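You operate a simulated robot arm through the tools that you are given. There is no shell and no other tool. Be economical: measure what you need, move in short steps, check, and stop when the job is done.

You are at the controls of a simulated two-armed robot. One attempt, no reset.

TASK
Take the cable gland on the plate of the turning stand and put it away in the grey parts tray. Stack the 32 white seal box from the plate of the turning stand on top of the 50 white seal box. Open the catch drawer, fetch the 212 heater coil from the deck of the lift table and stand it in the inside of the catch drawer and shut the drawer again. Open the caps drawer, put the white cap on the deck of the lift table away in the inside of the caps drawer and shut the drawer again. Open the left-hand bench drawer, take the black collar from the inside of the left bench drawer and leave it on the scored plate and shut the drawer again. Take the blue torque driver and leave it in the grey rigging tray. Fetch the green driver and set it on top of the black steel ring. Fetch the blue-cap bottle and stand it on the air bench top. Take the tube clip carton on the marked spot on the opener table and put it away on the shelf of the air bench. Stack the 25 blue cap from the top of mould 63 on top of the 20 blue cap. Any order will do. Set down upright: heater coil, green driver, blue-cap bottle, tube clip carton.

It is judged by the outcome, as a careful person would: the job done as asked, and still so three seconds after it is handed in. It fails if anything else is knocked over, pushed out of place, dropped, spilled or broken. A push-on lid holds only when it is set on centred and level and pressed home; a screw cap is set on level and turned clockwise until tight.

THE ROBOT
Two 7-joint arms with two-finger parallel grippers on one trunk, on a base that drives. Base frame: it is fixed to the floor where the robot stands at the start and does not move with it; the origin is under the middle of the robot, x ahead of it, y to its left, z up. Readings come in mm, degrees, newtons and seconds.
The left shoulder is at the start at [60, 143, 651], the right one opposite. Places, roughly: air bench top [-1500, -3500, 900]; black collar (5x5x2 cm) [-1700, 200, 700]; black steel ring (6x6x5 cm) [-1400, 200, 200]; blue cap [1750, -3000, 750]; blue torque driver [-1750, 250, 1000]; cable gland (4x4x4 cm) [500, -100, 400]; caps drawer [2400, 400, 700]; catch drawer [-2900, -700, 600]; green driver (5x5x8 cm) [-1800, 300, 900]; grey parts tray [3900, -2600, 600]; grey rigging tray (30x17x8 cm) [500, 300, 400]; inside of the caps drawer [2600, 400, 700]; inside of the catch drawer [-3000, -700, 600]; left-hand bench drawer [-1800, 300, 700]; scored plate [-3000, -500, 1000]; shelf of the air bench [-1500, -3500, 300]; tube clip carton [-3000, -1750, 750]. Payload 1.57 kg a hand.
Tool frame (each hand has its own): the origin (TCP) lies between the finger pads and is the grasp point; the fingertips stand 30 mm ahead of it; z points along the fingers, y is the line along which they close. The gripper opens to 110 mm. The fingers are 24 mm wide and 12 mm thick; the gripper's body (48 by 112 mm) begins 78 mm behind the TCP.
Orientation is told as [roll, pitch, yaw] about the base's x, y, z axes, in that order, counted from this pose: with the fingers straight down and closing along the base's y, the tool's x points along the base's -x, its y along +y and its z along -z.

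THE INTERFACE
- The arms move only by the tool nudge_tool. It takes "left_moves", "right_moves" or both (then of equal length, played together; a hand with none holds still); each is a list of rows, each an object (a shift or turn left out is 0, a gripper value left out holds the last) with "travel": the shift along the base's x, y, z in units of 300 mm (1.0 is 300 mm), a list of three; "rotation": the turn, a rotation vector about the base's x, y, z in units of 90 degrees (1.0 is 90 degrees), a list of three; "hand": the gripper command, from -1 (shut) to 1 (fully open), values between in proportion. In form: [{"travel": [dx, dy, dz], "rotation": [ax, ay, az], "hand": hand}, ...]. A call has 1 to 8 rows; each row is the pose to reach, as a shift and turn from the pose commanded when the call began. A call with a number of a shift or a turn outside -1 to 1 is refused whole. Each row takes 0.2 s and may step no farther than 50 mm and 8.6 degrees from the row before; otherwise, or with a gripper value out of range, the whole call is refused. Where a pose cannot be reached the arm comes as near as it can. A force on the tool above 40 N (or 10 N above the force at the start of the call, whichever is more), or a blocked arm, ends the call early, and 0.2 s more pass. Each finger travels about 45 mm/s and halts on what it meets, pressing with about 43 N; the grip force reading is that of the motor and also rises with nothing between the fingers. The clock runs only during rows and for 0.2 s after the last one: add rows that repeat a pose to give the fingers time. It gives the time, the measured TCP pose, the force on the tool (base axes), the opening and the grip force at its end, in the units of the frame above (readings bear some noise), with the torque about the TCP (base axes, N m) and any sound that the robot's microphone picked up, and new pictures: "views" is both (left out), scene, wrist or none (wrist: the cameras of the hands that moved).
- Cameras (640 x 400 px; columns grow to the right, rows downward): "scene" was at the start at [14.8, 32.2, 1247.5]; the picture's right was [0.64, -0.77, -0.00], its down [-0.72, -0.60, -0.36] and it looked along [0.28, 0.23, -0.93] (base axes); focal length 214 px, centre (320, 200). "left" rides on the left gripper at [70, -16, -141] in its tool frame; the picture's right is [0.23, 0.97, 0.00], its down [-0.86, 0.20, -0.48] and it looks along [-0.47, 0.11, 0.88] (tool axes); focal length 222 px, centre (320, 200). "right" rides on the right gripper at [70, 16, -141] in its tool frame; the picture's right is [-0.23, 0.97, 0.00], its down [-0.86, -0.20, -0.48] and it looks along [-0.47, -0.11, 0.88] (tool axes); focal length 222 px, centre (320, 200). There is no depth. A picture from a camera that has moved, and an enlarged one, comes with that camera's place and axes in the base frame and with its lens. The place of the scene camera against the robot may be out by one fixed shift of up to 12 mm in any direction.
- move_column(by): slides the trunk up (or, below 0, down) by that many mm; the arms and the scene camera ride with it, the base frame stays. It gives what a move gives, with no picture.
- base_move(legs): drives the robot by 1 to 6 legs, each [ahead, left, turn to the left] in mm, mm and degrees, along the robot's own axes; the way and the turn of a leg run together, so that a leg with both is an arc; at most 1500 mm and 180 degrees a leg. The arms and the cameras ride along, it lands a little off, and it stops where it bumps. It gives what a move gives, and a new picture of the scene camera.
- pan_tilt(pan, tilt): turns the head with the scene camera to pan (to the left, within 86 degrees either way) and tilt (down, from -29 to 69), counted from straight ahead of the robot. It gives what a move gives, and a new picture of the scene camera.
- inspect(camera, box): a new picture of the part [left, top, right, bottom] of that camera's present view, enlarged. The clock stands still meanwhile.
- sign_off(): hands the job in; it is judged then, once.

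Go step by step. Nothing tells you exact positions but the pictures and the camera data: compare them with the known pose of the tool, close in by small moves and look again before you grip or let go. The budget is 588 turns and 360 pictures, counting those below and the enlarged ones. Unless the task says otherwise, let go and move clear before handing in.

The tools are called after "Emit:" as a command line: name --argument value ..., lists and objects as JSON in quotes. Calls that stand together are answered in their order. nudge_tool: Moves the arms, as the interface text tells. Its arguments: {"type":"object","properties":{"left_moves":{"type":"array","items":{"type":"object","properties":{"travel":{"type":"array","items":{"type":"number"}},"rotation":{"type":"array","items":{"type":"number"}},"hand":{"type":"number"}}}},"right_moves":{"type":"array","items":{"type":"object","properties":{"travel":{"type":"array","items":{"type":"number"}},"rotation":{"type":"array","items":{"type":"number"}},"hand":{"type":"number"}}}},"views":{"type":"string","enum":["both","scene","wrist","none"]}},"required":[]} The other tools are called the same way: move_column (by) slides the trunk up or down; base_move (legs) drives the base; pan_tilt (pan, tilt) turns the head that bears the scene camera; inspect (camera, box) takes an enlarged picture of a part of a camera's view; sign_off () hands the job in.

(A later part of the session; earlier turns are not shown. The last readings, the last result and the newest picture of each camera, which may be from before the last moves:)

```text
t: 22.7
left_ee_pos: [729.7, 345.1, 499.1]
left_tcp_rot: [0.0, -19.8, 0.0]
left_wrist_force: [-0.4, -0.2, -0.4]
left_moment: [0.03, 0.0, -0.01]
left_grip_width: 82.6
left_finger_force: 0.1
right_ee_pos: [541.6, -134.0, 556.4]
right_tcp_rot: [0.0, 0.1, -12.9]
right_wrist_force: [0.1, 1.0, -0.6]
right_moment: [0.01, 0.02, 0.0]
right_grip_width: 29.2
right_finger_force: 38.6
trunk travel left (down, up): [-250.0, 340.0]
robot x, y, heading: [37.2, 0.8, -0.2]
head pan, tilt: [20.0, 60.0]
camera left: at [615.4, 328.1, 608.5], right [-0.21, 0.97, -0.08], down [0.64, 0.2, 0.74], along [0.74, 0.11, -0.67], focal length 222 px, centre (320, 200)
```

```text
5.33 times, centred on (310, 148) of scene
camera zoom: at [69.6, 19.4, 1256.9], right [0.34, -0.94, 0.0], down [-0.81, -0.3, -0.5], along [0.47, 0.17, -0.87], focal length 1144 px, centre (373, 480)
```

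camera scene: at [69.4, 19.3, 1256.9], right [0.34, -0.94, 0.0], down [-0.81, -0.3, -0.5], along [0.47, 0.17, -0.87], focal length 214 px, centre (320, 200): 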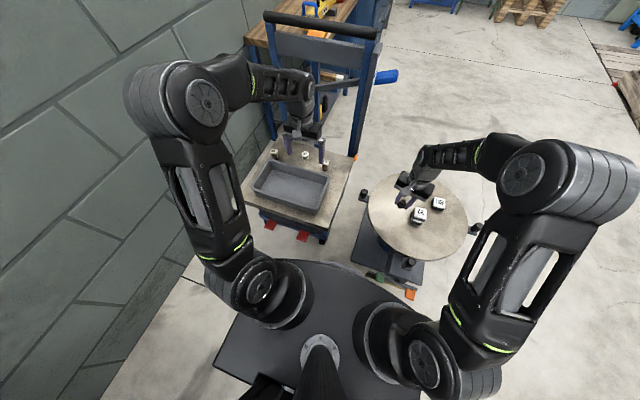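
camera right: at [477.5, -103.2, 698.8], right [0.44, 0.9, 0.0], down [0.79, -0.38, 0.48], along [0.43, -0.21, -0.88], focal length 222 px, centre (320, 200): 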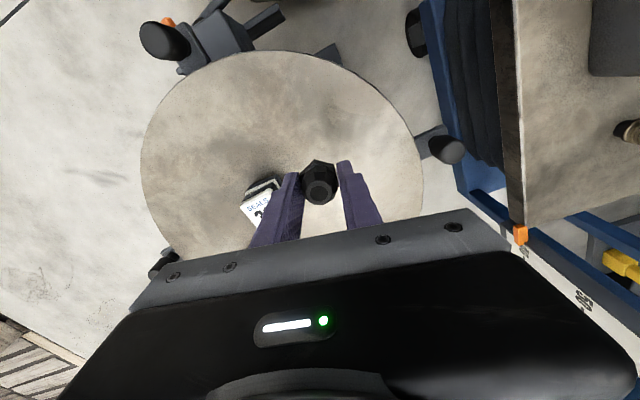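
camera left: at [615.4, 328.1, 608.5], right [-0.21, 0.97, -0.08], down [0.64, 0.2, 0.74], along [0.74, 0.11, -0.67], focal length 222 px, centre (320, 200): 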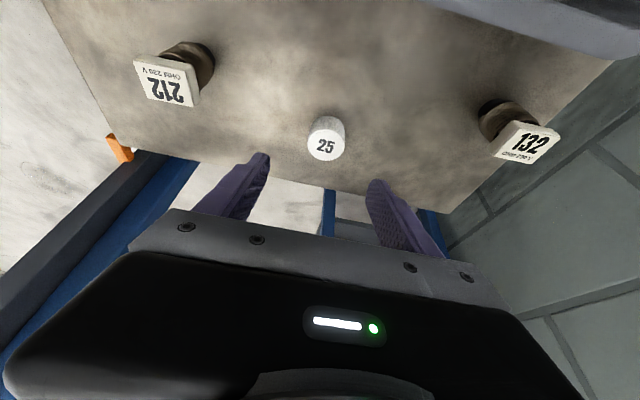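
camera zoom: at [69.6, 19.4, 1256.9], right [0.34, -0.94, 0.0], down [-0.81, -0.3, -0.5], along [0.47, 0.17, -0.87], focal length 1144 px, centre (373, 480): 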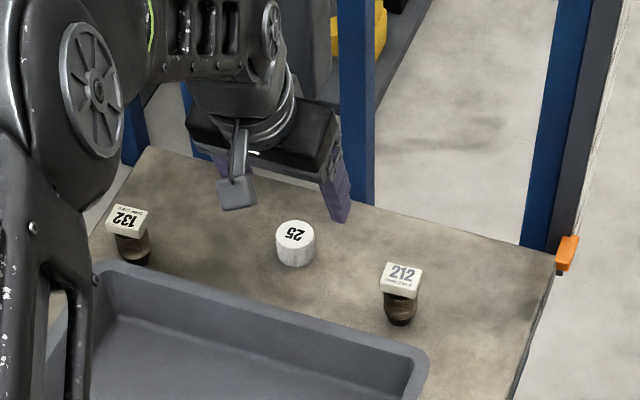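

Emit:
nudge_tool --left_moves '[{"travel": [0, 0.005, -0.1]}, {"travel": [0, 0.005, -0.16]}, {"travel": [0, 0.005, -0.2]}, {"travel": [0, 0.005, -0.2]}]' --views "wrist"

Emit:
inspect --camera "scene" --box '[290, 130, 350, 175]'

```text
t: 23.7
left_ee_pos: [731.1, 346.2, 439.3]
left_tcp_rot: [0.1, -19.8, 0.0]
left_wrist_force: [1.2, -0.3, 0.2]
left_moment: [0.0, -0.01, -0.03]
left_grip_width: 82.5
left_finger_force: 0.0
right_ee_pos: [542.4, -134.5, 556.2]
right_tcp_rot: [-0.1, 0.0, -12.8]
right_wrist_force: [-0.4, 0.5, -0.5]
right_moment: [-0.03, 0.0, 0.01]
right_grip_width: 29.4
right_finger_force: 39.1
trunk travel left (down, up): [-250.0, 340.0]
robot x, y, heading: [30.4, -0.8, 0.1]
head pan, tilt: [20.0, 60.0]
camera left: at [615.8, 329.9, 548.8], right [-0.21, 0.97, -0.08], down [0.64, 0.2, 0.74], along [0.74, 0.11, -0.67], focal length 222 px, centre (320, 200)
```

left: 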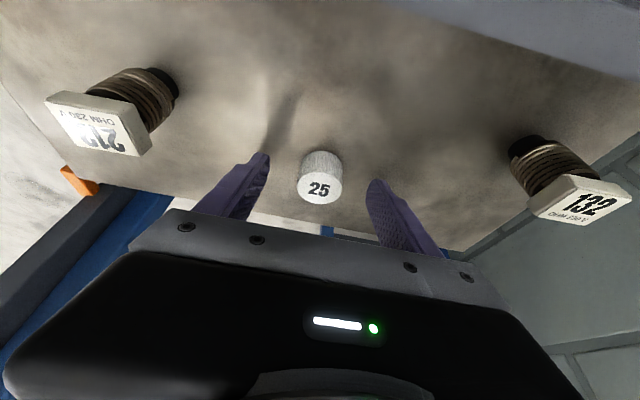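

```text
8.89 times, centred on (320, 152) of scene
camera zoom: at [69.5, 19.4, 1256.9], right [0.34, -0.94, 0.0], down [-0.81, -0.3, -0.5], along [0.47, 0.17, -0.87], focal length 1906 px, centre (320, 622)
```

zoom: 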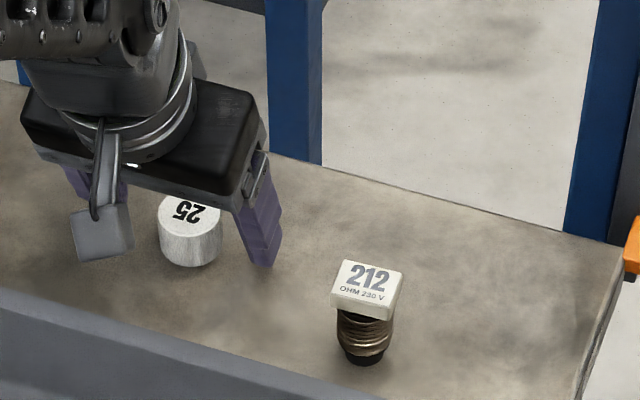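

Emit:
nudge_tool --left_moves '[{"travel": [-0.015, 0.001, -0.015]}, {"travel": [-0.015, 0.001, -0.015], "hand": -1}, {"travel": [-0.015, 0.001, -0.015], "hand": -1}, {"travel": [-0.015, 0.001, -0.015], "hand": -1}, {"travel": [-0.015, 0.001, -0.015], "hand": -1}, {"travel": [-0.015, 0.001, -0.015], "hand": -1}]' --views "none"

Emit:
nudge_tool --left_moves '[{"travel": [0, 0, 0.1]}, {"travel": [0, 0, 0.25]}, {"travel": [0, 0, 0.4], "rotation": [0, 0.08, 0]}, {"travel": [0, 0, 0.5], "rotation": [0, 0.16, 0]}, {"travel": [-0.1, 0, 0.6], "rotation": [0, 0.22, 0]}, {"travel": [-0.2, 0, 0.7], "rotation": [0, 0.22, 0]}]' --views "wrist"

```text
t: 25.1
left_ee_pos: [726.3, 346.3, 435.8]
left_tcp_rot: [0.0, -19.9, 0.0]
left_wrist_force: [0.2, 0.1, -0.2]
left_moment: [-0.02, -0.04, 0.03]
left_grip_width: 33.6
left_finger_force: 32.9
right_ee_pos: [541.7, -134.2, 555.7]
right_tcp_rot: [0.0, 0.0, -12.8]
right_wrist_force: [-0.2, -0.4, 0.4]
right_moment: [-0.01, -0.01, 0.0]
right_grip_width: 29.1
right_finger_force: 38.8
trunk travel left (down, up): [-250.0, 340.0]
robot x, y, heading: [34.2, -2.4, 0.2]
head pan, tilt: [20.0, 60.0]
```

```text
t: 26.5
left_ee_pos: [664.2, 345.8, 644.5]
left_tcp_rot: [0.0, 0.1, -0.1]
left_wrist_force: [-0.2, -0.5, -1.7]
left_moment: [0.0, -0.01, -0.01]
left_grip_width: 31.7
left_finger_force: 40.6
right_ee_pos: [541.9, -134.5, 555.8]
right_tcp_rot: [0.0, 0.0, -12.8]
right_wrist_force: [0.7, 0.2, 0.7]
right_moment: [-0.01, -0.01, -0.04]
right_grip_width: 29.0
right_finger_force: 39.0
trunk travel left (down, up): [-250.0, 340.0]
robot x, y, heading: [35.7, -2.6, 0.1]
head pan, tilt: [20.0, 60.0]
camera left: at [594.9, 329.5, 785.8], right [-0.23, 0.97, 0.0], down [0.86, 0.2, 0.48], along [0.46, 0.11, -0.88], focal length 222 px, centre (320, 200)
```

left: 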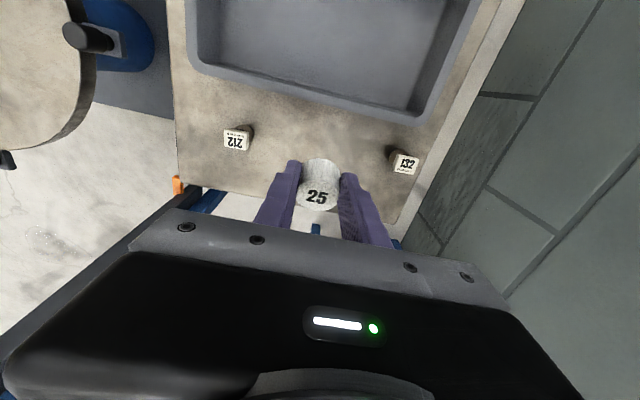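

Both items held. Tuck the arms before driving.

Emit:
nudge_tool --left_moves '[{"travel": [-0.124, -0.04, 0.04]}, {"travel": [-0.248, -0.08, 0.08]}, {"travel": [-0.372, -0.12, 0.12]}, {"travel": [-0.496, -0.16, 0.16]}, {"travel": [-0.62, -0.2, 0.2]}, {"travel": [-0.744, -0.24, 0.24]}, {"travel": [-0.868, -0.28, 0.28]}, {"travel": [-0.98, -0.32, 0.32]}]' --right_moves '[{"travel": [-0.072, -0.04, 0.06]}, {"travel": [-0.145, -0.08, 0.12]}, {"travel": [-0.217, -0.12, 0.18]}, {"travel": [-0.29, -0.16, 0.24]}, {"travel": [-0.362, -0.2, 0.3]}, {"travel": [-0.435, -0.24, 0.36]}, {"travel": [-0.507, -0.28, 0.42]}, {"travel": [-0.58, -0.32, 0.48]}]' --views "none"

Emit:
pan_tilt --pan -30 --tilt 30

```text
t: 28.3
left_ee_pos: [369.8, 249.7, 739.6]
left_tcp_rot: [0.0, -0.1, 0.0]
left_wrist_force: [0.4, -0.3, 0.5]
left_moment: [-0.03, 0.06, 0.02]
left_grip_width: 31.8
left_finger_force: 41.1
right_ee_pos: [367.2, -232.4, 699.5]
right_tcp_rot: [-0.1, 0.0, -12.8]
right_wrist_force: [0.0, 0.0, -0.6]
right_moment: [-0.04, 0.03, 0.01]
right_grip_width: 29.3
right_finger_force: 39.3
trunk travel left (down, up): [-250.0, 340.0]
robot x, y, heading: [34.8, -3.2, 0.2]
head pan, tilt: [20.0, 60.0]
```

```text
t: 29.5
left_ee_pos: [370.8, 249.5, 741.2]
left_tcp_rot: [0.0, 0.1, 0.0]
left_wrist_force: [0.1, -0.7, -0.5]
left_moment: [0.02, 0.02, -0.05]
left_grip_width: 31.8
left_finger_force: 40.7
right_ee_pos: [367.6, -230.9, 700.0]
right_tcp_rot: [-0.1, 0.0, -12.7]
right_wrist_force: [0.0, -0.6, 0.1]
right_moment: [-0.02, -0.03, -0.01]
right_grip_width: 29.2
right_finger_force: 38.4
trunk travel left (down, up): [-250.0, 340.0]
robot x, y, heading: [31.4, -0.2, -0.1]
head pan, tilt: [-30.0, 30.0]
camera scene: at [85.0, -48.7, 1298.9], right [-0.5, -0.87, 0.0], down [-0.43, 0.25, -0.87], along [0.75, -0.43, -0.5], focal length 214 px, centre (320, 200)
```

scene: 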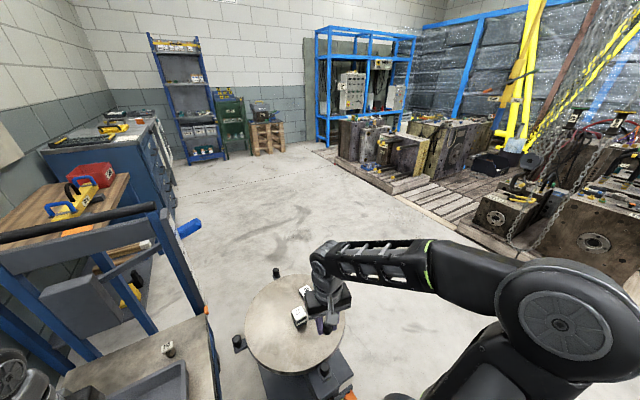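

Emit:
inspect --camera "scene" --box '[270, 10, 590, 210]'

Emit:
inspect --camera "scene" --box '[300, 60, 460, 160]'

```text
2.00 times, centred on (430, 110) of scene
camera zoom: at [85.0, -48.7, 1298.9], right [-0.5, -0.87, 0.0], down [-0.43, 0.25, -0.87], along [0.75, -0.43, -0.5], focal length 429 px, centre (100, 380)
```

zoom: 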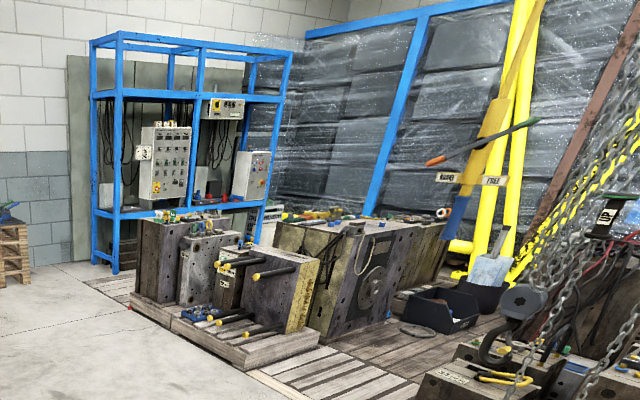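

```text
4.00 times, centred on (380, 110) of scene
camera zoom: at [85.0, -48.7, 1298.9], right [-0.5, -0.87, 0.0], down [-0.43, 0.25, -0.87], along [0.75, -0.43, -0.5], focal length 858 px, centre (80, 560)
```

zoom: 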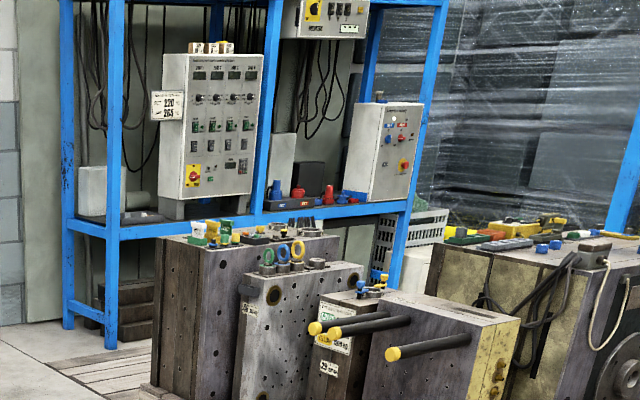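

Emit:
base_move --legs '[[-40, -500, 0], [0, -400, 0], [1500, 0, 0], [1200, 0, 0]]'

```text
t: 31.3
left_ee_pos: [326.2, 83.1, 741.4]
left_tcp_rot: [0.0, -0.1, 3.7]
left_wrist_force: [0.1, -0.1, 0.4]
left_moment: [0.02, -0.01, 0.0]
left_grip_width: 31.9
left_finger_force: 40.8
right_ee_pos: [355.6, -396.7, 701.2]
right_tcp_rot: [-0.1, -0.1, -9.0]
right_wrist_force: [-0.7, 0.5, 0.1]
right_moment: [-0.01, 0.0, 0.02]
right_grip_width: 29.2
right_finger_force: 38.7
trunk travel left (down, up): [-250.0, 340.0]
robot x, y, heading: [8.6, -191.0, 3.8]
head pan, tilt: [-30.0, 30.0]
stopped in leg 1: the robot was blocked; the commanded pose is now the measured one
camera scene: at [60.7, -232.8, 1299.0], right [-0.44, -0.9, 0.0], down [-0.45, 0.22, -0.87], along [0.78, -0.38, -0.5], focal length 214 px, centre (320, 200)
```

scene: 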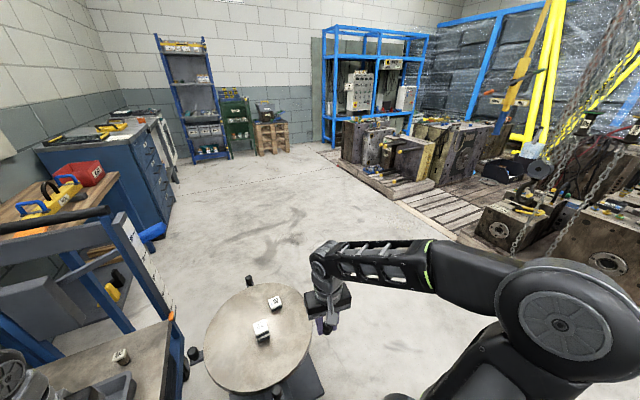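

The base bumped something, likely the stand's foot. I'll check the stack and look down.

Emit:
inspect --camera "scene" --box '[180, 270, 340, 400]'

Emit:
pan_tilt --pan -15 --tilt 69

```text
3.08 times, centred on (260, 335) of scene
camera zoom: at [60.7, -232.8, 1299.0], right [-0.44, -0.9, 0.0], down [-0.45, 0.22, -0.87], along [0.78, -0.38, -0.5], focal length 660 px, centre (505, -215)
```

zoom: 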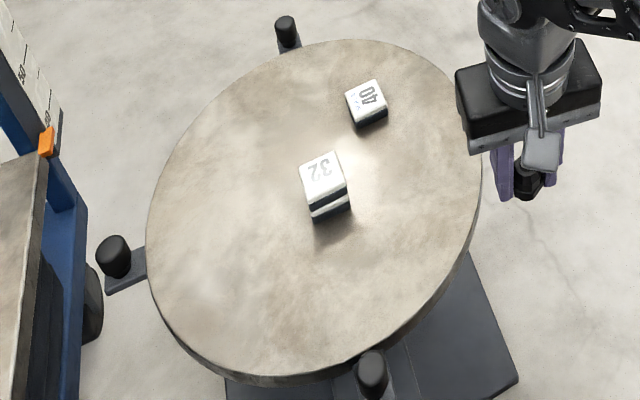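

```text
t: 32.3
left_ee_pos: [325.4, 82.8, 741.4]
left_tcp_rot: [0.0, 0.0, 3.8]
left_wrist_force: [-0.3, -0.5, 0.4]
left_moment: [-0.01, -0.02, 0.0]
left_grip_width: 31.6
left_finger_force: 40.1
right_ee_pos: [355.6, -396.2, 700.4]
right_tcp_rot: [0.0, 0.0, -9.0]
right_wrist_force: [0.8, -0.3, -0.8]
right_moment: [-0.03, -0.03, -0.02]
right_grip_width: 28.8
right_finger_force: 39.0
trunk travel left (down, up): [-250.0, 340.0]
robot x, y, heading: [5.7, -186.2, 3.7]
head pan, tilt: [-15.0, 68.8]
camera scene: at [34.2, -204.0, 1247.5], right [-0.2, -0.98, 0.0], down [-0.91, 0.18, -0.36], along [0.36, -0.07, -0.93], focal length 214 px, centre (320, 200)
```

scene: 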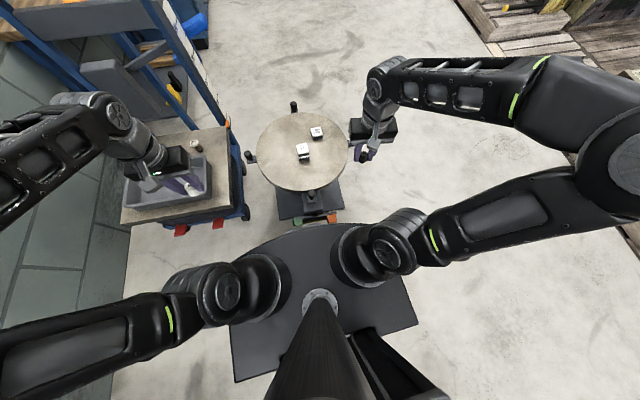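

Stack is fine; the base was against the stand's pedals. Back off straight, then go around.

Emit:
base_move --legs '[[-150, 0, 0], [0, -650, -3.7]]'

```text
t: 36.9
left_ee_pos: [214.9, -595.5, 741.0]
left_tcp_rot: [-0.1, 0.0, 0.1]
left_wrist_force: [-0.7, -0.3, -1.7]
left_moment: [-0.01, -0.03, -0.02]
left_grip_width: 31.9
left_finger_force: 40.7
right_ee_pos: [214.8, -1076.8, 699.8]
right_tcp_rot: [0.0, 0.0, -12.6]
right_wrist_force: [-0.1, 0.2, -0.6]
right_moment: [0.0, -0.01, -0.01]
right_grip_width: 29.4
right_finger_force: 38.9
trunk travel left (down, up): [-250.0, 340.0]
robot x, y, heading: [-120.8, -849.7, 0.1]
head pan, tilt: [-15.0, 68.8]
camera scene: at [-94.1, -864.3, 1247.5], right [-0.26, -0.97, 0.0], down [-0.9, 0.24, -0.36], along [0.35, -0.09, -0.93], focal length 214 px, centre (320, 200)
```

scene: 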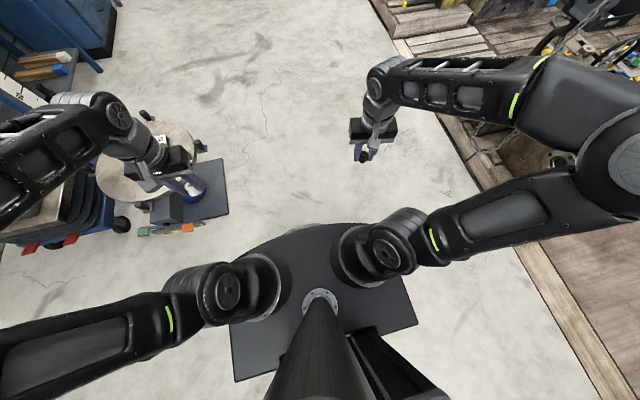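

Emit:
base_move --legs '[[0, -150, 0], [1500, 0, 0], [1500, 0, 0]]'

Emit:
pan_tilt --pan -55 --tilt 25

```text
t: 52.2
left_ee_pos: [3191.0, -741.2, 740.0]
left_tcp_rot: [-0.1, -0.1, 0.2]
left_wrist_force: [1.0, 0.5, 0.1]
left_moment: [0.01, -0.01, -0.02]
left_grip_width: 33.1
left_finger_force: 41.9
right_ee_pos: [3191.5, -1224.2, 699.5]
right_tcp_rot: [0.0, 0.0, -12.6]
right_wrist_force: [-0.2, 0.0, 0.4]
right_moment: [0.03, 0.03, 0.0]
right_grip_width: 29.7
right_finger_force: 39.9
trunk travel left (down, up): [-250.0, 340.0]
robot x, y, heading: [2858.0, -992.1, 0.1]
head pan, tilt: [-15.0, 68.8]
camera scene: at [2882.5, -1011.5, 1247.5], right [-0.26, -0.97, 0.0], down [-0.9, 0.24, -0.36], along [0.35, -0.09, -0.93], focal length 214 px, centre (320, 200)
```

scene: 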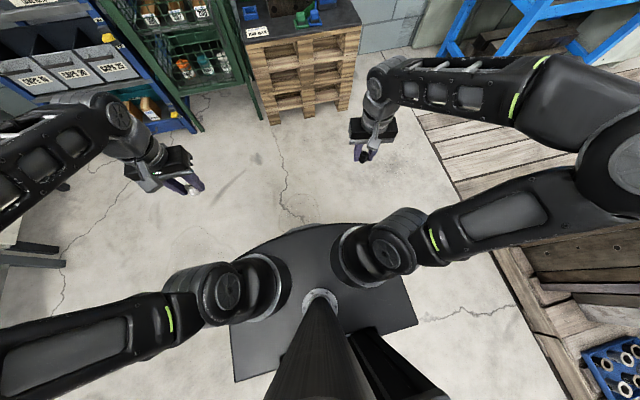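

```text
t: 53.3
left_ee_pos: [3190.3, -744.2, 740.6]
left_tcp_rot: [0.0, 0.0, 0.1]
left_wrist_force: [0.7, -0.7, -0.8]
left_moment: [-0.02, 0.01, -0.02]
left_grip_width: 33.1
left_finger_force: 40.8
right_ee_pos: [3190.3, -1224.7, 700.6]
right_tcp_rot: [0.0, 0.0, -12.7]
right_wrist_force: [1.0, -0.1, 0.7]
right_moment: [-0.02, 0.0, -0.01]
right_grip_width: 29.6
right_finger_force: 39.8
trunk travel left (down, up): [-250.0, 340.0]
robot x, y, heading: [2855.5, -992.5, 0.4]
head pan, tilt: [-55.0, 25.0]
camera scene: at [2881.6, -1072.4, 1306.9], right [-0.82, -0.58, 0.0], down [-0.24, 0.35, -0.91], along [0.52, -0.74, -0.42], focal length 214 px, centre (320, 200)
```

scene: 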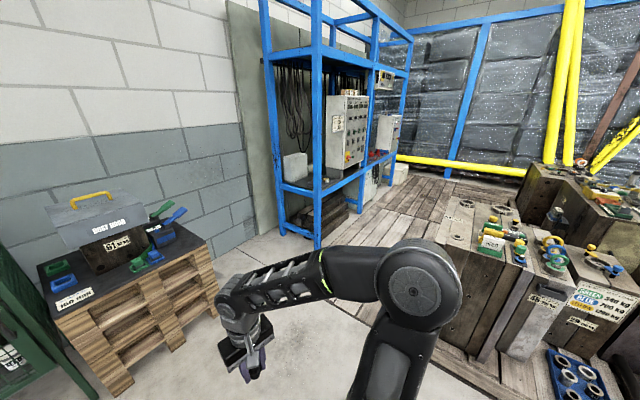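

Emit:
inspect --camera "scene" --box '[250, 90, 410, 240]'

Emit:
inspect --camera "scene" --box '[430, 160, 640, 400]'

```text
2.67 times, centred on (330, 165) of scene
camera zoom: at [2881.6, -1072.4, 1306.9], right [-0.82, -0.58, 0.0], down [-0.24, 0.35, -0.91], along [0.52, -0.74, -0.42], focal length 572 px, centre (293, 293)
```

zoom: 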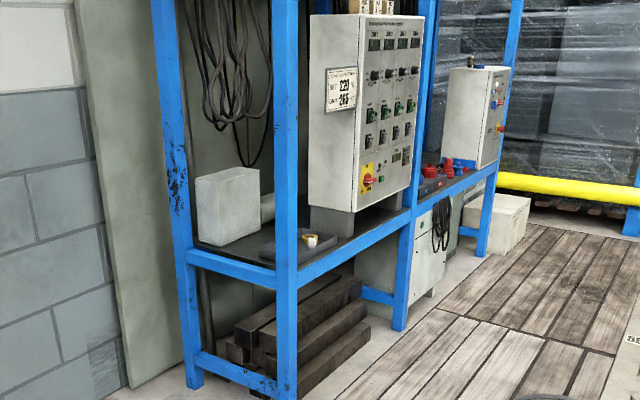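

```text
1.67 times, centred on (535, 280) of scene
camera zoom: at [2881.6, -1072.4, 1306.9], right [-0.82, -0.58, 0.0], down [-0.24, 0.35, -0.91], along [0.52, -0.74, -0.42], focal length 358 px, centre (-38, 67)
```

zoom: 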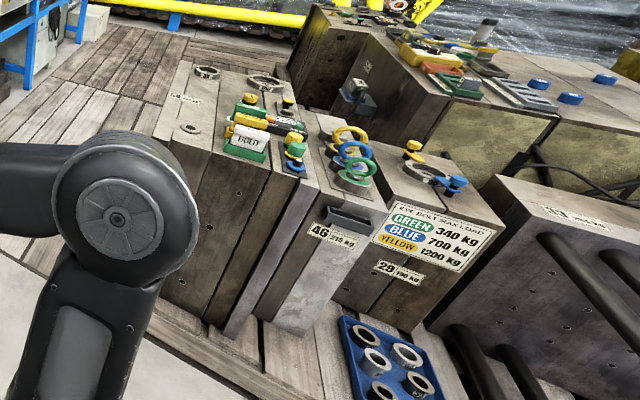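

The grey parts tray sits on the rack's lower deck behind its near corner post. I'll raise the trunk, turn toward it and drive closer.

Emit:
move_column --by 200

Emit:
base_move --legs '[[0, 0, -55], [800, 0, 0]]'

Emit:
pan_tilt --pan 0 --tilt 40

```text
t: 55.5
left_ee_pos: [3191.4, -743.7, 941.7]
left_tcp_rot: [0.0, -0.1, 0.2]
left_wrist_force: [0.2, -0.4, 0.3]
left_moment: [0.0, -0.02, -0.04]
left_grip_width: 33.3
left_finger_force: 41.0
right_ee_pos: [3190.7, -1223.7, 900.4]
right_tcp_rot: [0.0, 0.1, -12.6]
right_wrist_force: [0.4, 0.3, 0.2]
right_moment: [-0.01, -0.03, 0.01]
right_grip_width: 29.6
right_finger_force: 39.5
trunk travel left (down, up): [-450.0, 140.0]
robot x, y, heading: [2858.7, -992.8, 0.2]
head pan, tilt: [-55.0, 25.0]
```

```text
t: 62.2
left_ee_pos: [3717.2, -1777.6, 940.5]
left_tcp_rot: [0.0, 0.0, -54.8]
left_wrist_force: [-0.2, 1.2, 0.2]
left_moment: [0.0, 0.01, -0.04]
left_grip_width: 33.3
left_finger_force: 41.3
right_ee_pos: [3320.9, -2053.9, 899.0]
right_tcp_rot: [0.0, 0.0, -67.6]
right_wrist_force: [-0.3, -0.4, 0.1]
right_moment: [0.01, 0.0, 0.01]
right_grip_width: 29.6
right_finger_force: 39.3
trunk travel left (down, up): [-450.0, 140.0]
robot x, y, heading: [3318.9, -1648.4, -54.8]
head pan, tilt: [-55.0, 25.0]
camera scene: at [3272.3, -1714.1, 1506.9], right [-0.94, 0.34, 0.0], down [0.14, 0.4, -0.91], along [-0.31, -0.85, -0.42], focal length 214 px, centre (320, 200)
```

scene: 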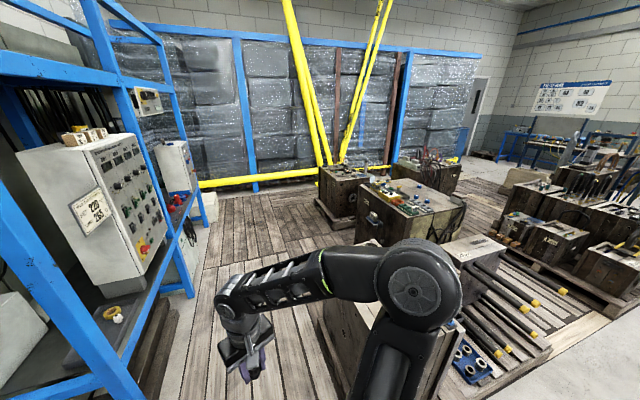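

```text
t: 63.5
left_ee_pos: [3716.1, -1778.2, 941.2]
left_tcp_rot: [0.0, -0.1, -54.8]
left_wrist_force: [-0.3, -0.2, 0.0]
left_moment: [-0.02, 0.02, -0.01]
left_grip_width: 33.4
left_finger_force: 41.3
right_ee_pos: [3320.7, -2053.9, 901.8]
right_tcp_rot: [0.1, 0.0, -67.6]
right_wrist_force: [0.2, 0.7, 0.7]
right_moment: [0.0, -0.02, -0.01]
right_grip_width: 29.8
right_finger_force: 39.6
trunk travel left (down, up): [-450.0, 140.0]
robot x, y, heading: [3316.9, -1649.7, -55.0]
head pan, tilt: [0.0, 40.0]
camera scene: at [3352.2, -1696.6, 1483.6], right [-0.82, -0.57, 0.0], down [-0.37, 0.53, -0.77], along [0.44, -0.63, -0.64], focal length 214 px, centre (320, 200)
```

scene: 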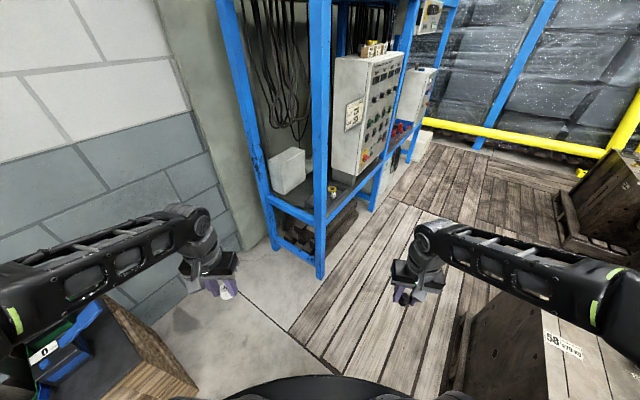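

Emit:
inspect --camera "scene" --box '[260, 130, 420, 230]'

```text
4.00 times, centred on (340, 180) of scene
camera zoom: at [3352.2, -1696.6, 1483.6], right [-0.82, -0.57, 0.0], down [-0.37, 0.53, -0.77], along [0.44, -0.63, -0.64], focal length 858 px, centre (240, 280)
```

zoom: 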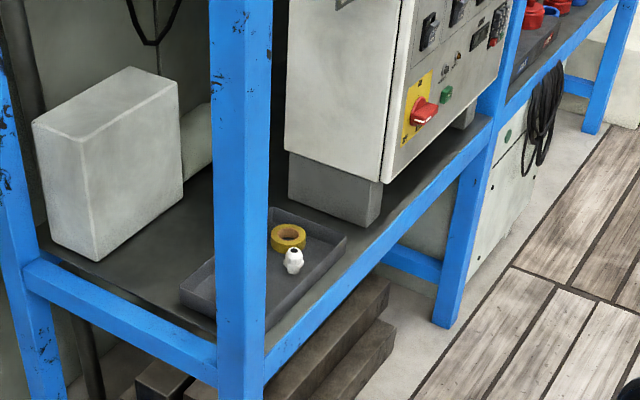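

Emit:
base_move --legs '[[250, 0, 0]]'

```text
t: 65.3
left_ee_pos: [3859.0, -1981.2, 940.6]
left_tcp_rot: [0.0, 0.1, -54.8]
left_wrist_force: [-0.6, 0.0, -0.6]
left_moment: [0.05, 0.0, -0.01]
left_grip_width: 33.4
left_finger_force: 41.1
right_ee_pos: [3465.3, -2257.6, 900.5]
right_tcp_rot: [0.0, 0.1, -67.6]
right_wrist_force: [-0.1, -0.3, 0.4]
right_moment: [0.01, 0.01, 0.01]
right_grip_width: 29.4
right_finger_force: 39.3
trunk travel left (down, up): [-450.0, 140.0]
robot x, y, heading: [3460.0, -1851.3, -54.9]
head pan, tilt: [0.0, 40.0]
camera scene: at [3496.1, -1900.7, 1483.5], right [-0.82, -0.58, 0.0], down [-0.37, 0.53, -0.77], along [0.44, -0.63, -0.64], focal length 214 px, centre (320, 200)
```

scene: 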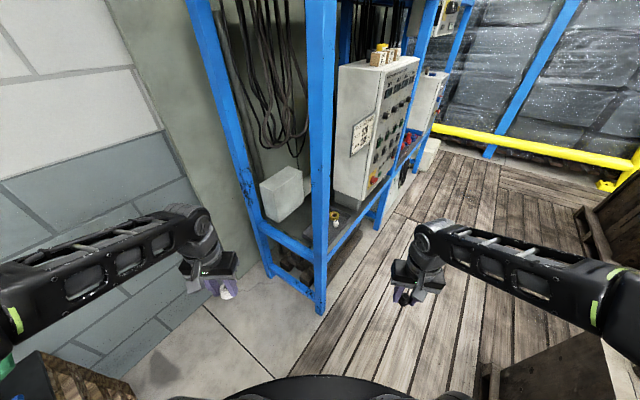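

The planks are flush floor. Continue closer.

Emit:
base_move --legs '[[200, -20, 5]]'

Emit:
inspect --camera "scene" --box '[250, 160, 450, 285]'

```text
t: 66.9
left_ee_pos: [3974.7, -2118.1, 940.1]
left_tcp_rot: [0.1, 0.1, -49.8]
left_wrist_force: [0.3, -0.3, 0.4]
left_moment: [0.03, 0.02, 0.02]
left_grip_width: 33.3
left_finger_force: 41.1
right_ee_pos: [3606.5, -2425.2, 899.6]
right_tcp_rot: [0.0, 0.0, -62.7]
right_wrist_force: [0.5, -0.7, 0.1]
right_moment: [0.02, 0.04, 0.0]
right_grip_width: 29.6
right_finger_force: 39.2
trunk travel left (down, up): [-450.0, 140.0]
robot x, y, heading: [3568.0, -2021.0, -49.6]
head pan, tilt: [0.0, 40.0]
camera scene: at [3606.0, -2068.3, 1483.5], right [-0.76, -0.64, 0.0], down [-0.41, 0.49, -0.77], along [0.49, -0.59, -0.64], focal length 214 px, centre (320, 200)
```

scene: 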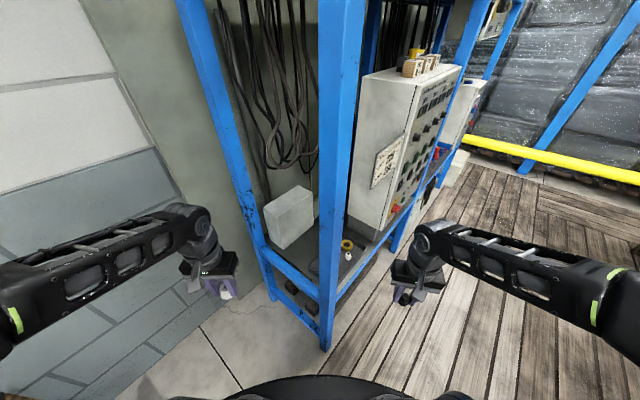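

```text
3.20 times, centred on (350, 222) of scene
camera zoom: at [3606.0, -2068.3, 1483.5], right [-0.76, -0.64, 0.0], down [-0.41, 0.49, -0.77], along [0.49, -0.59, -0.64], focal length 686 px, centre (224, 128)
```

zoom: 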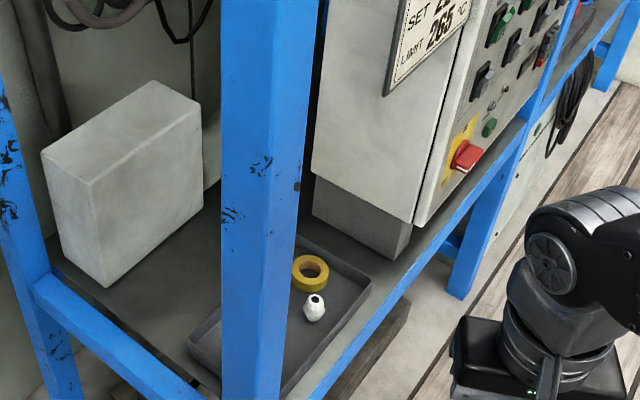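

Emit:
nudge_tool --right_moves '[{"travel": [0.11, -0.1, 0]}, {"travel": [0.22, -0.2, 0]}, {"travel": [0.33, -0.3, 0]}, {"travel": [0.44, -0.4, 0]}, {"travel": [0.55, -0.48, -0.05]}, {"travel": [0.7, -0.5, -0.1]}, {"travel": [0.83, -0.5, -0.2]}, {"travel": [0.95, -0.49, -0.3]}]' --views "both"

```text
t: 68.9
left_ee_pos: [3933.5, -2182.1, 940.5]
left_tcp_rot: [0.1, 0.3, -55.7]
left_wrist_force: [0.0, 0.0, -0.3]
left_moment: [0.01, 0.01, -0.02]
left_grip_width: 33.3
left_finger_force: 41.1
right_ee_pos: [3797.1, -2637.0, 812.5]
right_tcp_rot: [0.2, -0.7, -69.7]
right_wrist_force: [0.7, 0.0, 0.3]
right_moment: [-0.03, 0.1, -0.01]
right_grip_width: 29.9
right_finger_force: 39.5
trunk travel left (down, up): [-450.0, 140.0]
robot x, y, heading: [3538.8, -2041.8, -55.8]
head pan, tilt: [0.0, 40.0]
stopped in row 8 (right hand): the arm was blocked; the commanded pose is now the measured one
camera scene: at [3569.8, -2096.3, 1482.5], right [-0.83, -0.56, 0.0], down [-0.36, 0.53, -0.76], along [0.43, -0.63, -0.64], focal length 214 px, centre (320, 200)
camera right: at [3786.7, -2565.3, 953.5], right [0.99, 0.12, 0.01], down [0.11, -0.87, 0.49], along [0.07, -0.48, -0.87], focal length 222 px, centre (320, 200)
```

scene: 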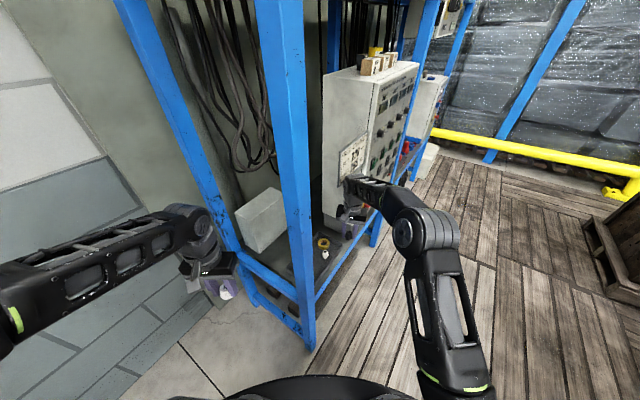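
right: 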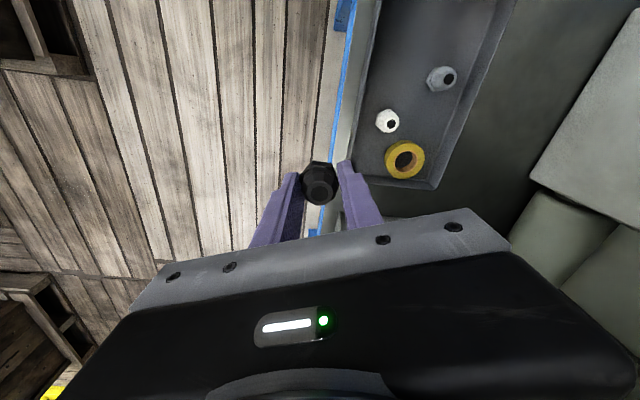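

The wrist brushed the control panel and pushed the base a bit. Back off away from it.

Emit:
nudge_tool --right_moves '[{"travel": [-0.08, 0.06, 0]}, {"travel": [-0.15, 0.15, 0]}, {"travel": [-0.2, 0.25, 0]}]' --views "both"

Emit:
inspect --camera "scene" --box '[220, 100, 440, 280]'

```text
t: 69.7
left_ee_pos: [3935.1, -2177.9, 940.5]
left_tcp_rot: [0.0, 0.0, -55.5]
left_wrist_force: [-0.4, 0.9, -0.6]
left_moment: [0.03, 0.01, 0.01]
left_grip_width: 33.4
left_finger_force: 41.0
right_ee_pos: [3743.4, -2554.0, 816.8]
right_tcp_rot: [0.4, -1.1, -69.1]
right_wrist_force: [-0.5, -0.4, -1.6]
right_moment: [-0.02, 0.01, 0.01]
right_grip_width: 29.5
right_finger_force: 39.1
trunk travel left (down, up): [-450.0, 140.0]
robot x, y, heading: [3537.4, -2042.0, -55.7]
head pan, tilt: [0.0, 40.0]
camera scene: at [3572.2, -2091.4, 1483.6], right [-0.83, -0.56, 0.0], down [-0.36, 0.53, -0.77], along [0.43, -0.63, -0.64], focal length 214 px, centre (320, 200)
camera right: at [3732.8, -2482.8, 957.7], right [0.99, 0.14, 0.01], down [0.11, -0.86, 0.49], along [0.08, -0.49, -0.87], focal length 222 px, centre (320, 200)
```

scene: 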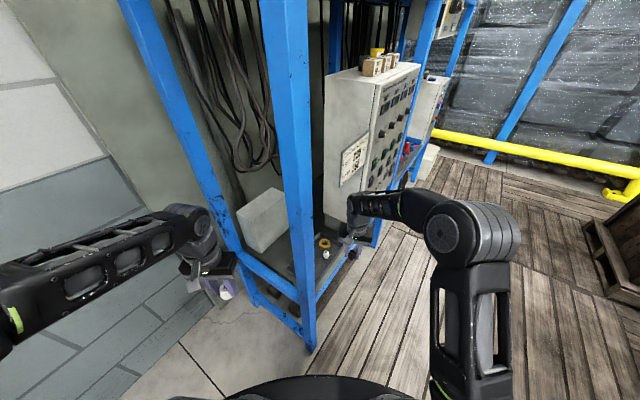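
right: 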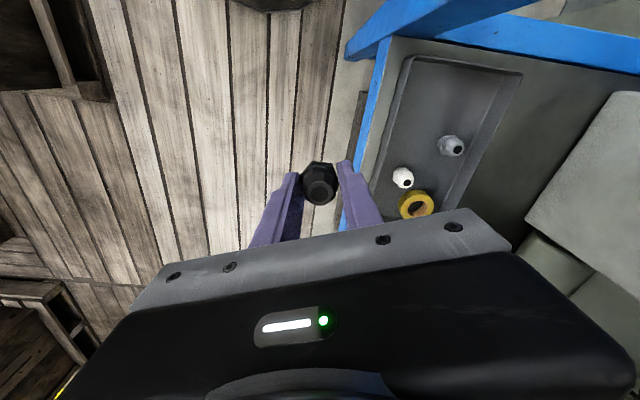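

```text
2.22 times, centred on (330, 190) of scene
camera zoom: at [3572.2, -2091.4, 1483.6], right [-0.83, -0.56, 0.0], down [-0.36, 0.53, -0.77], along [0.43, -0.63, -0.64], focal length 477 px, centre (298, 222)
```

zoom: 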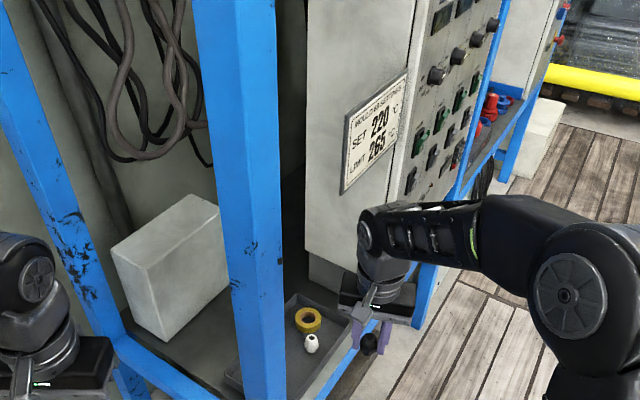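

Emit:
nudge_tool --right_moves '[{"travel": [0.1, 0.02, 0], "rotation": [0, 0, 0.06]}, {"travel": [0.2, 0.04, -0.02], "rotation": [0, 0, 0.12]}, {"travel": [0.3, 0.045, -0.06], "rotation": [0, 0, 0.18]}, {"travel": [0.4, 0.045, -0.12], "rotation": [0, 0, 0.25]}, {"travel": [0.5, 0.045, -0.2], "rotation": [0, 0, 0.27]}, {"travel": [0.507, 0.047, -0.33], "rotation": [0, 0, 0.27]}]' --views "both"

Emit:
inspect --camera "scene" --box '[220, 140, 420, 290]'

```text
t: 71.1
left_ee_pos: [3935.6, -2179.6, 941.2]
left_tcp_rot: [-0.1, 0.1, -55.5]
left_wrist_force: [0.5, 0.0, -0.7]
left_moment: [-0.02, -0.02, 0.0]
left_grip_width: 33.3
left_finger_force: 40.8
right_ee_pos: [3897.3, -2541.6, 717.7]
right_tcp_rot: [0.4, -0.9, -44.7]
right_wrist_force: [0.0, 0.1, -0.4]
right_moment: [0.04, -0.01, 0.0]
right_grip_width: 29.4
right_finger_force: 39.6
trunk travel left (down, up): [-450.0, 140.0]
robot x, y, heading: [3542.6, -2043.7, -55.8]
head pan, tilt: [0.0, 40.0]
camera scene: at [3572.7, -2092.0, 1483.6], right [-0.83, -0.56, 0.0], down [-0.36, 0.53, -0.77], along [0.43, -0.63, -0.64], focal length 214 px, centre (320, 200)
camera right: at [3856.6, -2481.6, 858.7], right [0.85, 0.53, 0.01], down [0.46, -0.74, 0.49], along [0.27, -0.41, -0.87], focal length 222 px, centre (320, 200)
```

scene: 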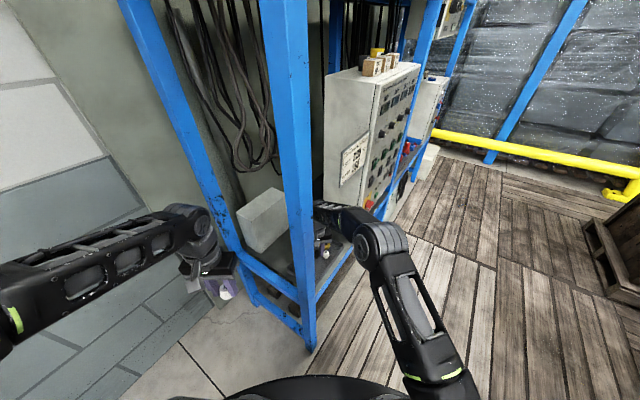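
right: 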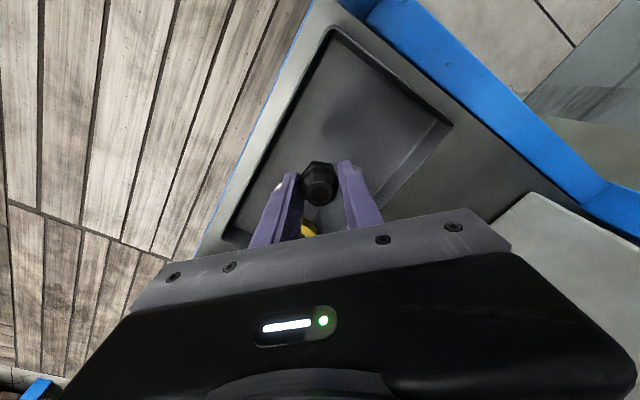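

```text
2.67 times, centred on (320, 215) of scene
camera zoom: at [3572.7, -2092.0, 1483.6], right [-0.83, -0.56, 0.0], down [-0.36, 0.53, -0.77], along [0.43, -0.63, -0.64], focal length 572 px, centre (320, 160)
```

zoom: 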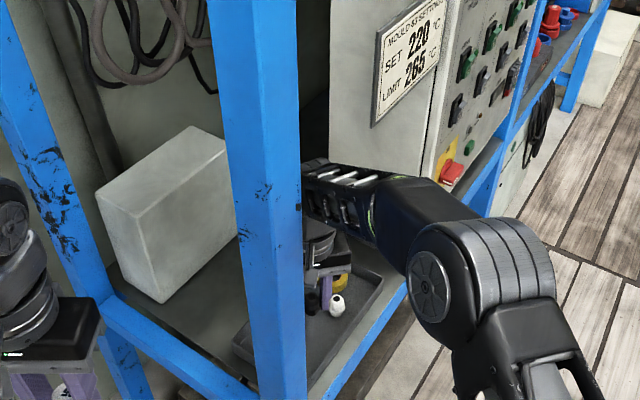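

Emit:
nudge_tool --right_moves '[{"travel": [-0.005, 0, -0.1]}, {"travel": [-0.005, 0, -0.18]}, {"travel": [-0.005, 0, -0.22]}, {"travel": [-0.005, 0, -0.235]}]' --views "wrist"

```text
t: 72.1
left_ee_pos: [3935.4, -2180.0, 941.2]
left_tcp_rot: [0.1, 0.0, -55.6]
left_wrist_force: [0.4, 0.2, -0.7]
left_moment: [-0.02, -0.02, -0.01]
left_grip_width: 33.1
left_finger_force: 41.2
right_ee_pos: [3894.5, -2540.7, 645.8]
right_tcp_rot: [0.4, -0.9, -44.8]
right_wrist_force: [-1.0, 0.2, 0.5]
right_moment: [-0.01, -0.02, 0.01]
right_grip_width: 29.5
right_finger_force: 39.1
trunk travel left (down, up): [-450.0, 140.0]
robot x, y, heading: [3537.8, -2043.1, -55.5]
head pan, tilt: [0.0, 40.0]
camera right: at [3854.7, -2481.0, 788.1], right [0.85, 0.53, 0.01], down [0.46, -0.74, 0.49], along [0.27, -0.41, -0.87], focal length 222 px, centre (320, 200)
```

right: 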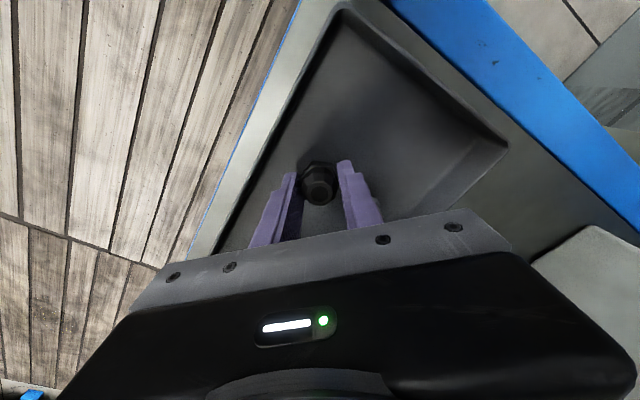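

Emit:
nudge_tool --right_moves '[{"travel": [0, 0, -0.01]}, {"travel": [0, 0, -0.02]}, {"travel": [0, 0, -0.02]}]' --views "none"

Emit:
nudge_tool --right_moves '[{"travel": [0, 0, -0.01]}, {"travel": [0, 0, -0.02]}, {"travel": [0, 0, -0.02]}]' --views "none"

```text
t: 72.9
left_ee_pos: [3935.2, -2178.7, 940.7]
left_tcp_rot: [0.0, 0.1, -55.6]
left_wrist_force: [-0.5, 0.4, 0.0]
left_moment: [-0.01, -0.01, 0.02]
left_grip_width: 33.4
left_finger_force: 41.4
right_ee_pos: [3895.7, -2541.3, 641.5]
right_tcp_rot: [0.4, -1.0, -44.8]
right_wrist_force: [-0.2, 0.2, 3.7]
right_moment: [0.06, 0.06, 0.0]
right_grip_width: 29.6
right_finger_force: 38.9
trunk travel left (down, up): [-450.0, 140.0]
robot x, y, heading: [3535.9, -2042.8, -55.7]
head pan, tilt: [0.0, 40.0]
```

```text
t: 73.6
left_ee_pos: [3934.2, -2178.6, 940.8]
left_tcp_rot: [0.0, 0.0, -55.6]
left_wrist_force: [0.1, -0.3, -0.4]
left_moment: [0.03, 0.02, 0.04]
left_grip_width: 33.5
left_finger_force: 41.2
right_ee_pos: [3895.9, -2543.3, 641.3]
right_tcp_rot: [0.3, -1.3, -45.0]
right_wrist_force: [-7.6, 5.5, 19.8]
right_moment: [0.25, 0.36, 0.0]
right_grip_width: 29.2
right_finger_force: 39.5
trunk travel left (down, up): [-450.0, 140.0]
robot x, y, heading: [3542.5, -2044.0, -55.7]
head pan, tilt: [0.0, 40.0]
stopped in row 3 (right hand): the force on the tool passed its limit (the readings are from after the stop); the commanded pose is now the measured one
```

Contact with the tray floor. Open a little and withdraw.

Emit:
nudge_tool --right_moves '[{"travel": [0, 0, 0.003], "hand": -0.2}, {"travel": [0, 0, 0.003], "hand": -0.2}, {"travel": [0, 0, 0.003], "hand": -0.2}, {"travel": [0, 0, 0.1], "hand": -0.2}, {"travel": [0, 0, 0.25], "hand": -0.2}, {"travel": [0, 0, 0.4], "hand": -0.2}]' --views "wrist"

```text
t: 75.0
left_ee_pos: [3933.9, -2179.1, 940.9]
left_tcp_rot: [0.0, 0.0, -55.7]
left_wrist_force: [0.5, 0.9, 0.1]
left_moment: [-0.02, -0.02, 0.0]
left_grip_width: 33.4
left_finger_force: 41.2
right_ee_pos: [3895.4, -2543.5, 757.9]
right_tcp_rot: [0.4, -1.2, -44.8]
right_wrist_force: [0.8, 0.1, 0.6]
right_moment: [-0.01, 0.02, 0.01]
right_grip_width: 43.9
right_finger_force: 0.1
trunk travel left (down, up): [-450.0, 140.0]
robot x, y, heading: [3537.3, -2043.7, -55.7]
head pan, tilt: [0.0, 40.0]
camera right: at [3855.3, -2481.4, 899.2], right [0.85, 0.53, 0.01], down [0.46, -0.74, 0.49], along [0.27, -0.41, -0.87], focal length 222 px, centre (320, 200)
```

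right: 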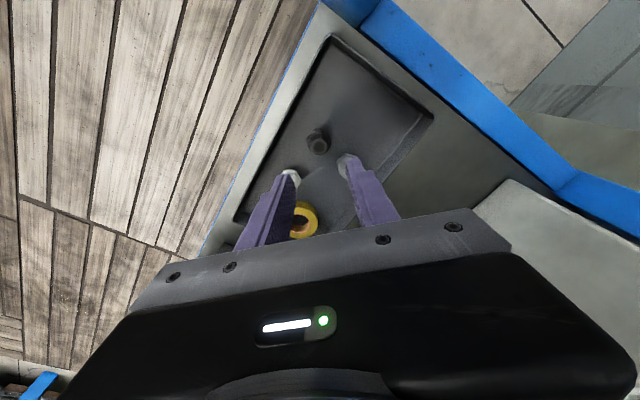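

Emit:
nudge_tool --right_moves '[{"travel": [-0.14, 0, 0.06], "rotation": [0, 0, -0.03]}, {"travel": [-0.28, 0, 0.12], "rotation": [0, 0, -0.06]}, {"travel": [-0.42, 0, 0.18], "rotation": [0, 0, -0.1]}, {"travel": [-0.56, 0.05, 0.24], "rotation": [0, 0, -0.14]}, {"travel": [-0.7, 0.1, 0.3], "rotation": [0, 0, -0.18]}, {"travel": [-0.82, 0.17, 0.36], "rotation": [0, 0, -0.22]}, {"travel": [-0.94, 0.24, 0.42], "rotation": [0, 0, -0.25]}, {"travel": [-1.0, 0.33, 0.47], "rotation": [0, 0, -0.25]}]' --views "none"

Emit:
inspect --camera "scene" --box '[260, 180, 420, 280]'

Emit:
pan_tilt --pan -60 --tilt 35

```text
t: 76.8
left_ee_pos: [3935.0, -2178.5, 941.0]
left_tcp_rot: [0.0, 0.0, -55.7]
left_wrist_force: [-0.5, -0.2, 0.2]
left_moment: [0.01, 0.02, -0.01]
left_grip_width: 33.2
left_finger_force: 41.3
right_ee_pos: [3596.3, -2445.1, 898.1]
right_tcp_rot: [0.4, -1.2, -67.3]
right_wrist_force: [0.2, -0.3, -0.5]
right_moment: [-0.05, 0.01, -0.02]
right_grip_width: 44.0
right_finger_force: 0.0
trunk travel left (down, up): [-450.0, 140.0]
robot x, y, heading: [3541.2, -2043.2, -55.6]
head pan, tilt: [0.0, 40.0]
```

```text
4.00 times, centred on (340, 230) of scene
camera zoom: at [3571.9, -2091.1, 1483.6], right [-0.83, -0.56, 0.0], down [-0.36, 0.53, -0.77], along [0.43, -0.63, -0.64], focal length 858 px, centre (240, 80)
```

zoom: 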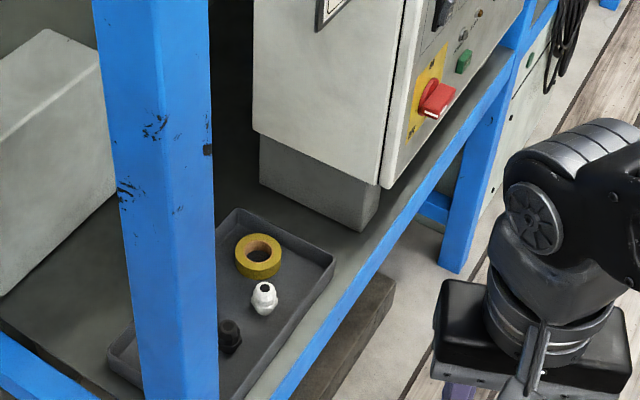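

```text
t: 78.1
left_ee_pos: [3934.8, -2178.0, 940.3]
left_tcp_rot: [0.0, 0.1, -55.6]
left_wrist_force: [-0.3, -0.5, -1.1]
left_moment: [0.01, 0.01, 0.0]
left_grip_width: 33.4
left_finger_force: 41.4
right_ee_pos: [3597.4, -2445.0, 897.5]
right_tcp_rot: [0.5, -1.1, -67.2]
right_wrist_force: [0.3, 0.6, 0.5]
right_moment: [0.05, 0.03, 0.01]
right_grip_width: 44.3
right_finger_force: 0.1
trunk travel left (down, up): [-450.0, 140.0]
robot x, y, heading: [3539.6, -2040.6, -55.8]
head pan, tilt: [-60.0, 35.0]
camera scene: at [3486.2, -2100.6, 1491.2], right [-0.9, 0.43, 0.0], down [0.25, 0.52, -0.82], along [-0.36, -0.74, -0.57], focal length 214 px, centre (320, 200)
```

scene: 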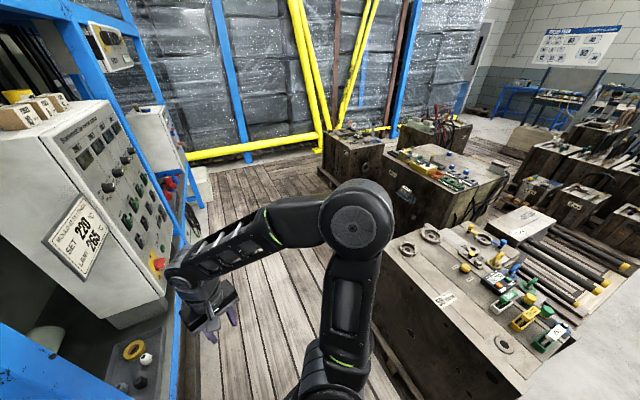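

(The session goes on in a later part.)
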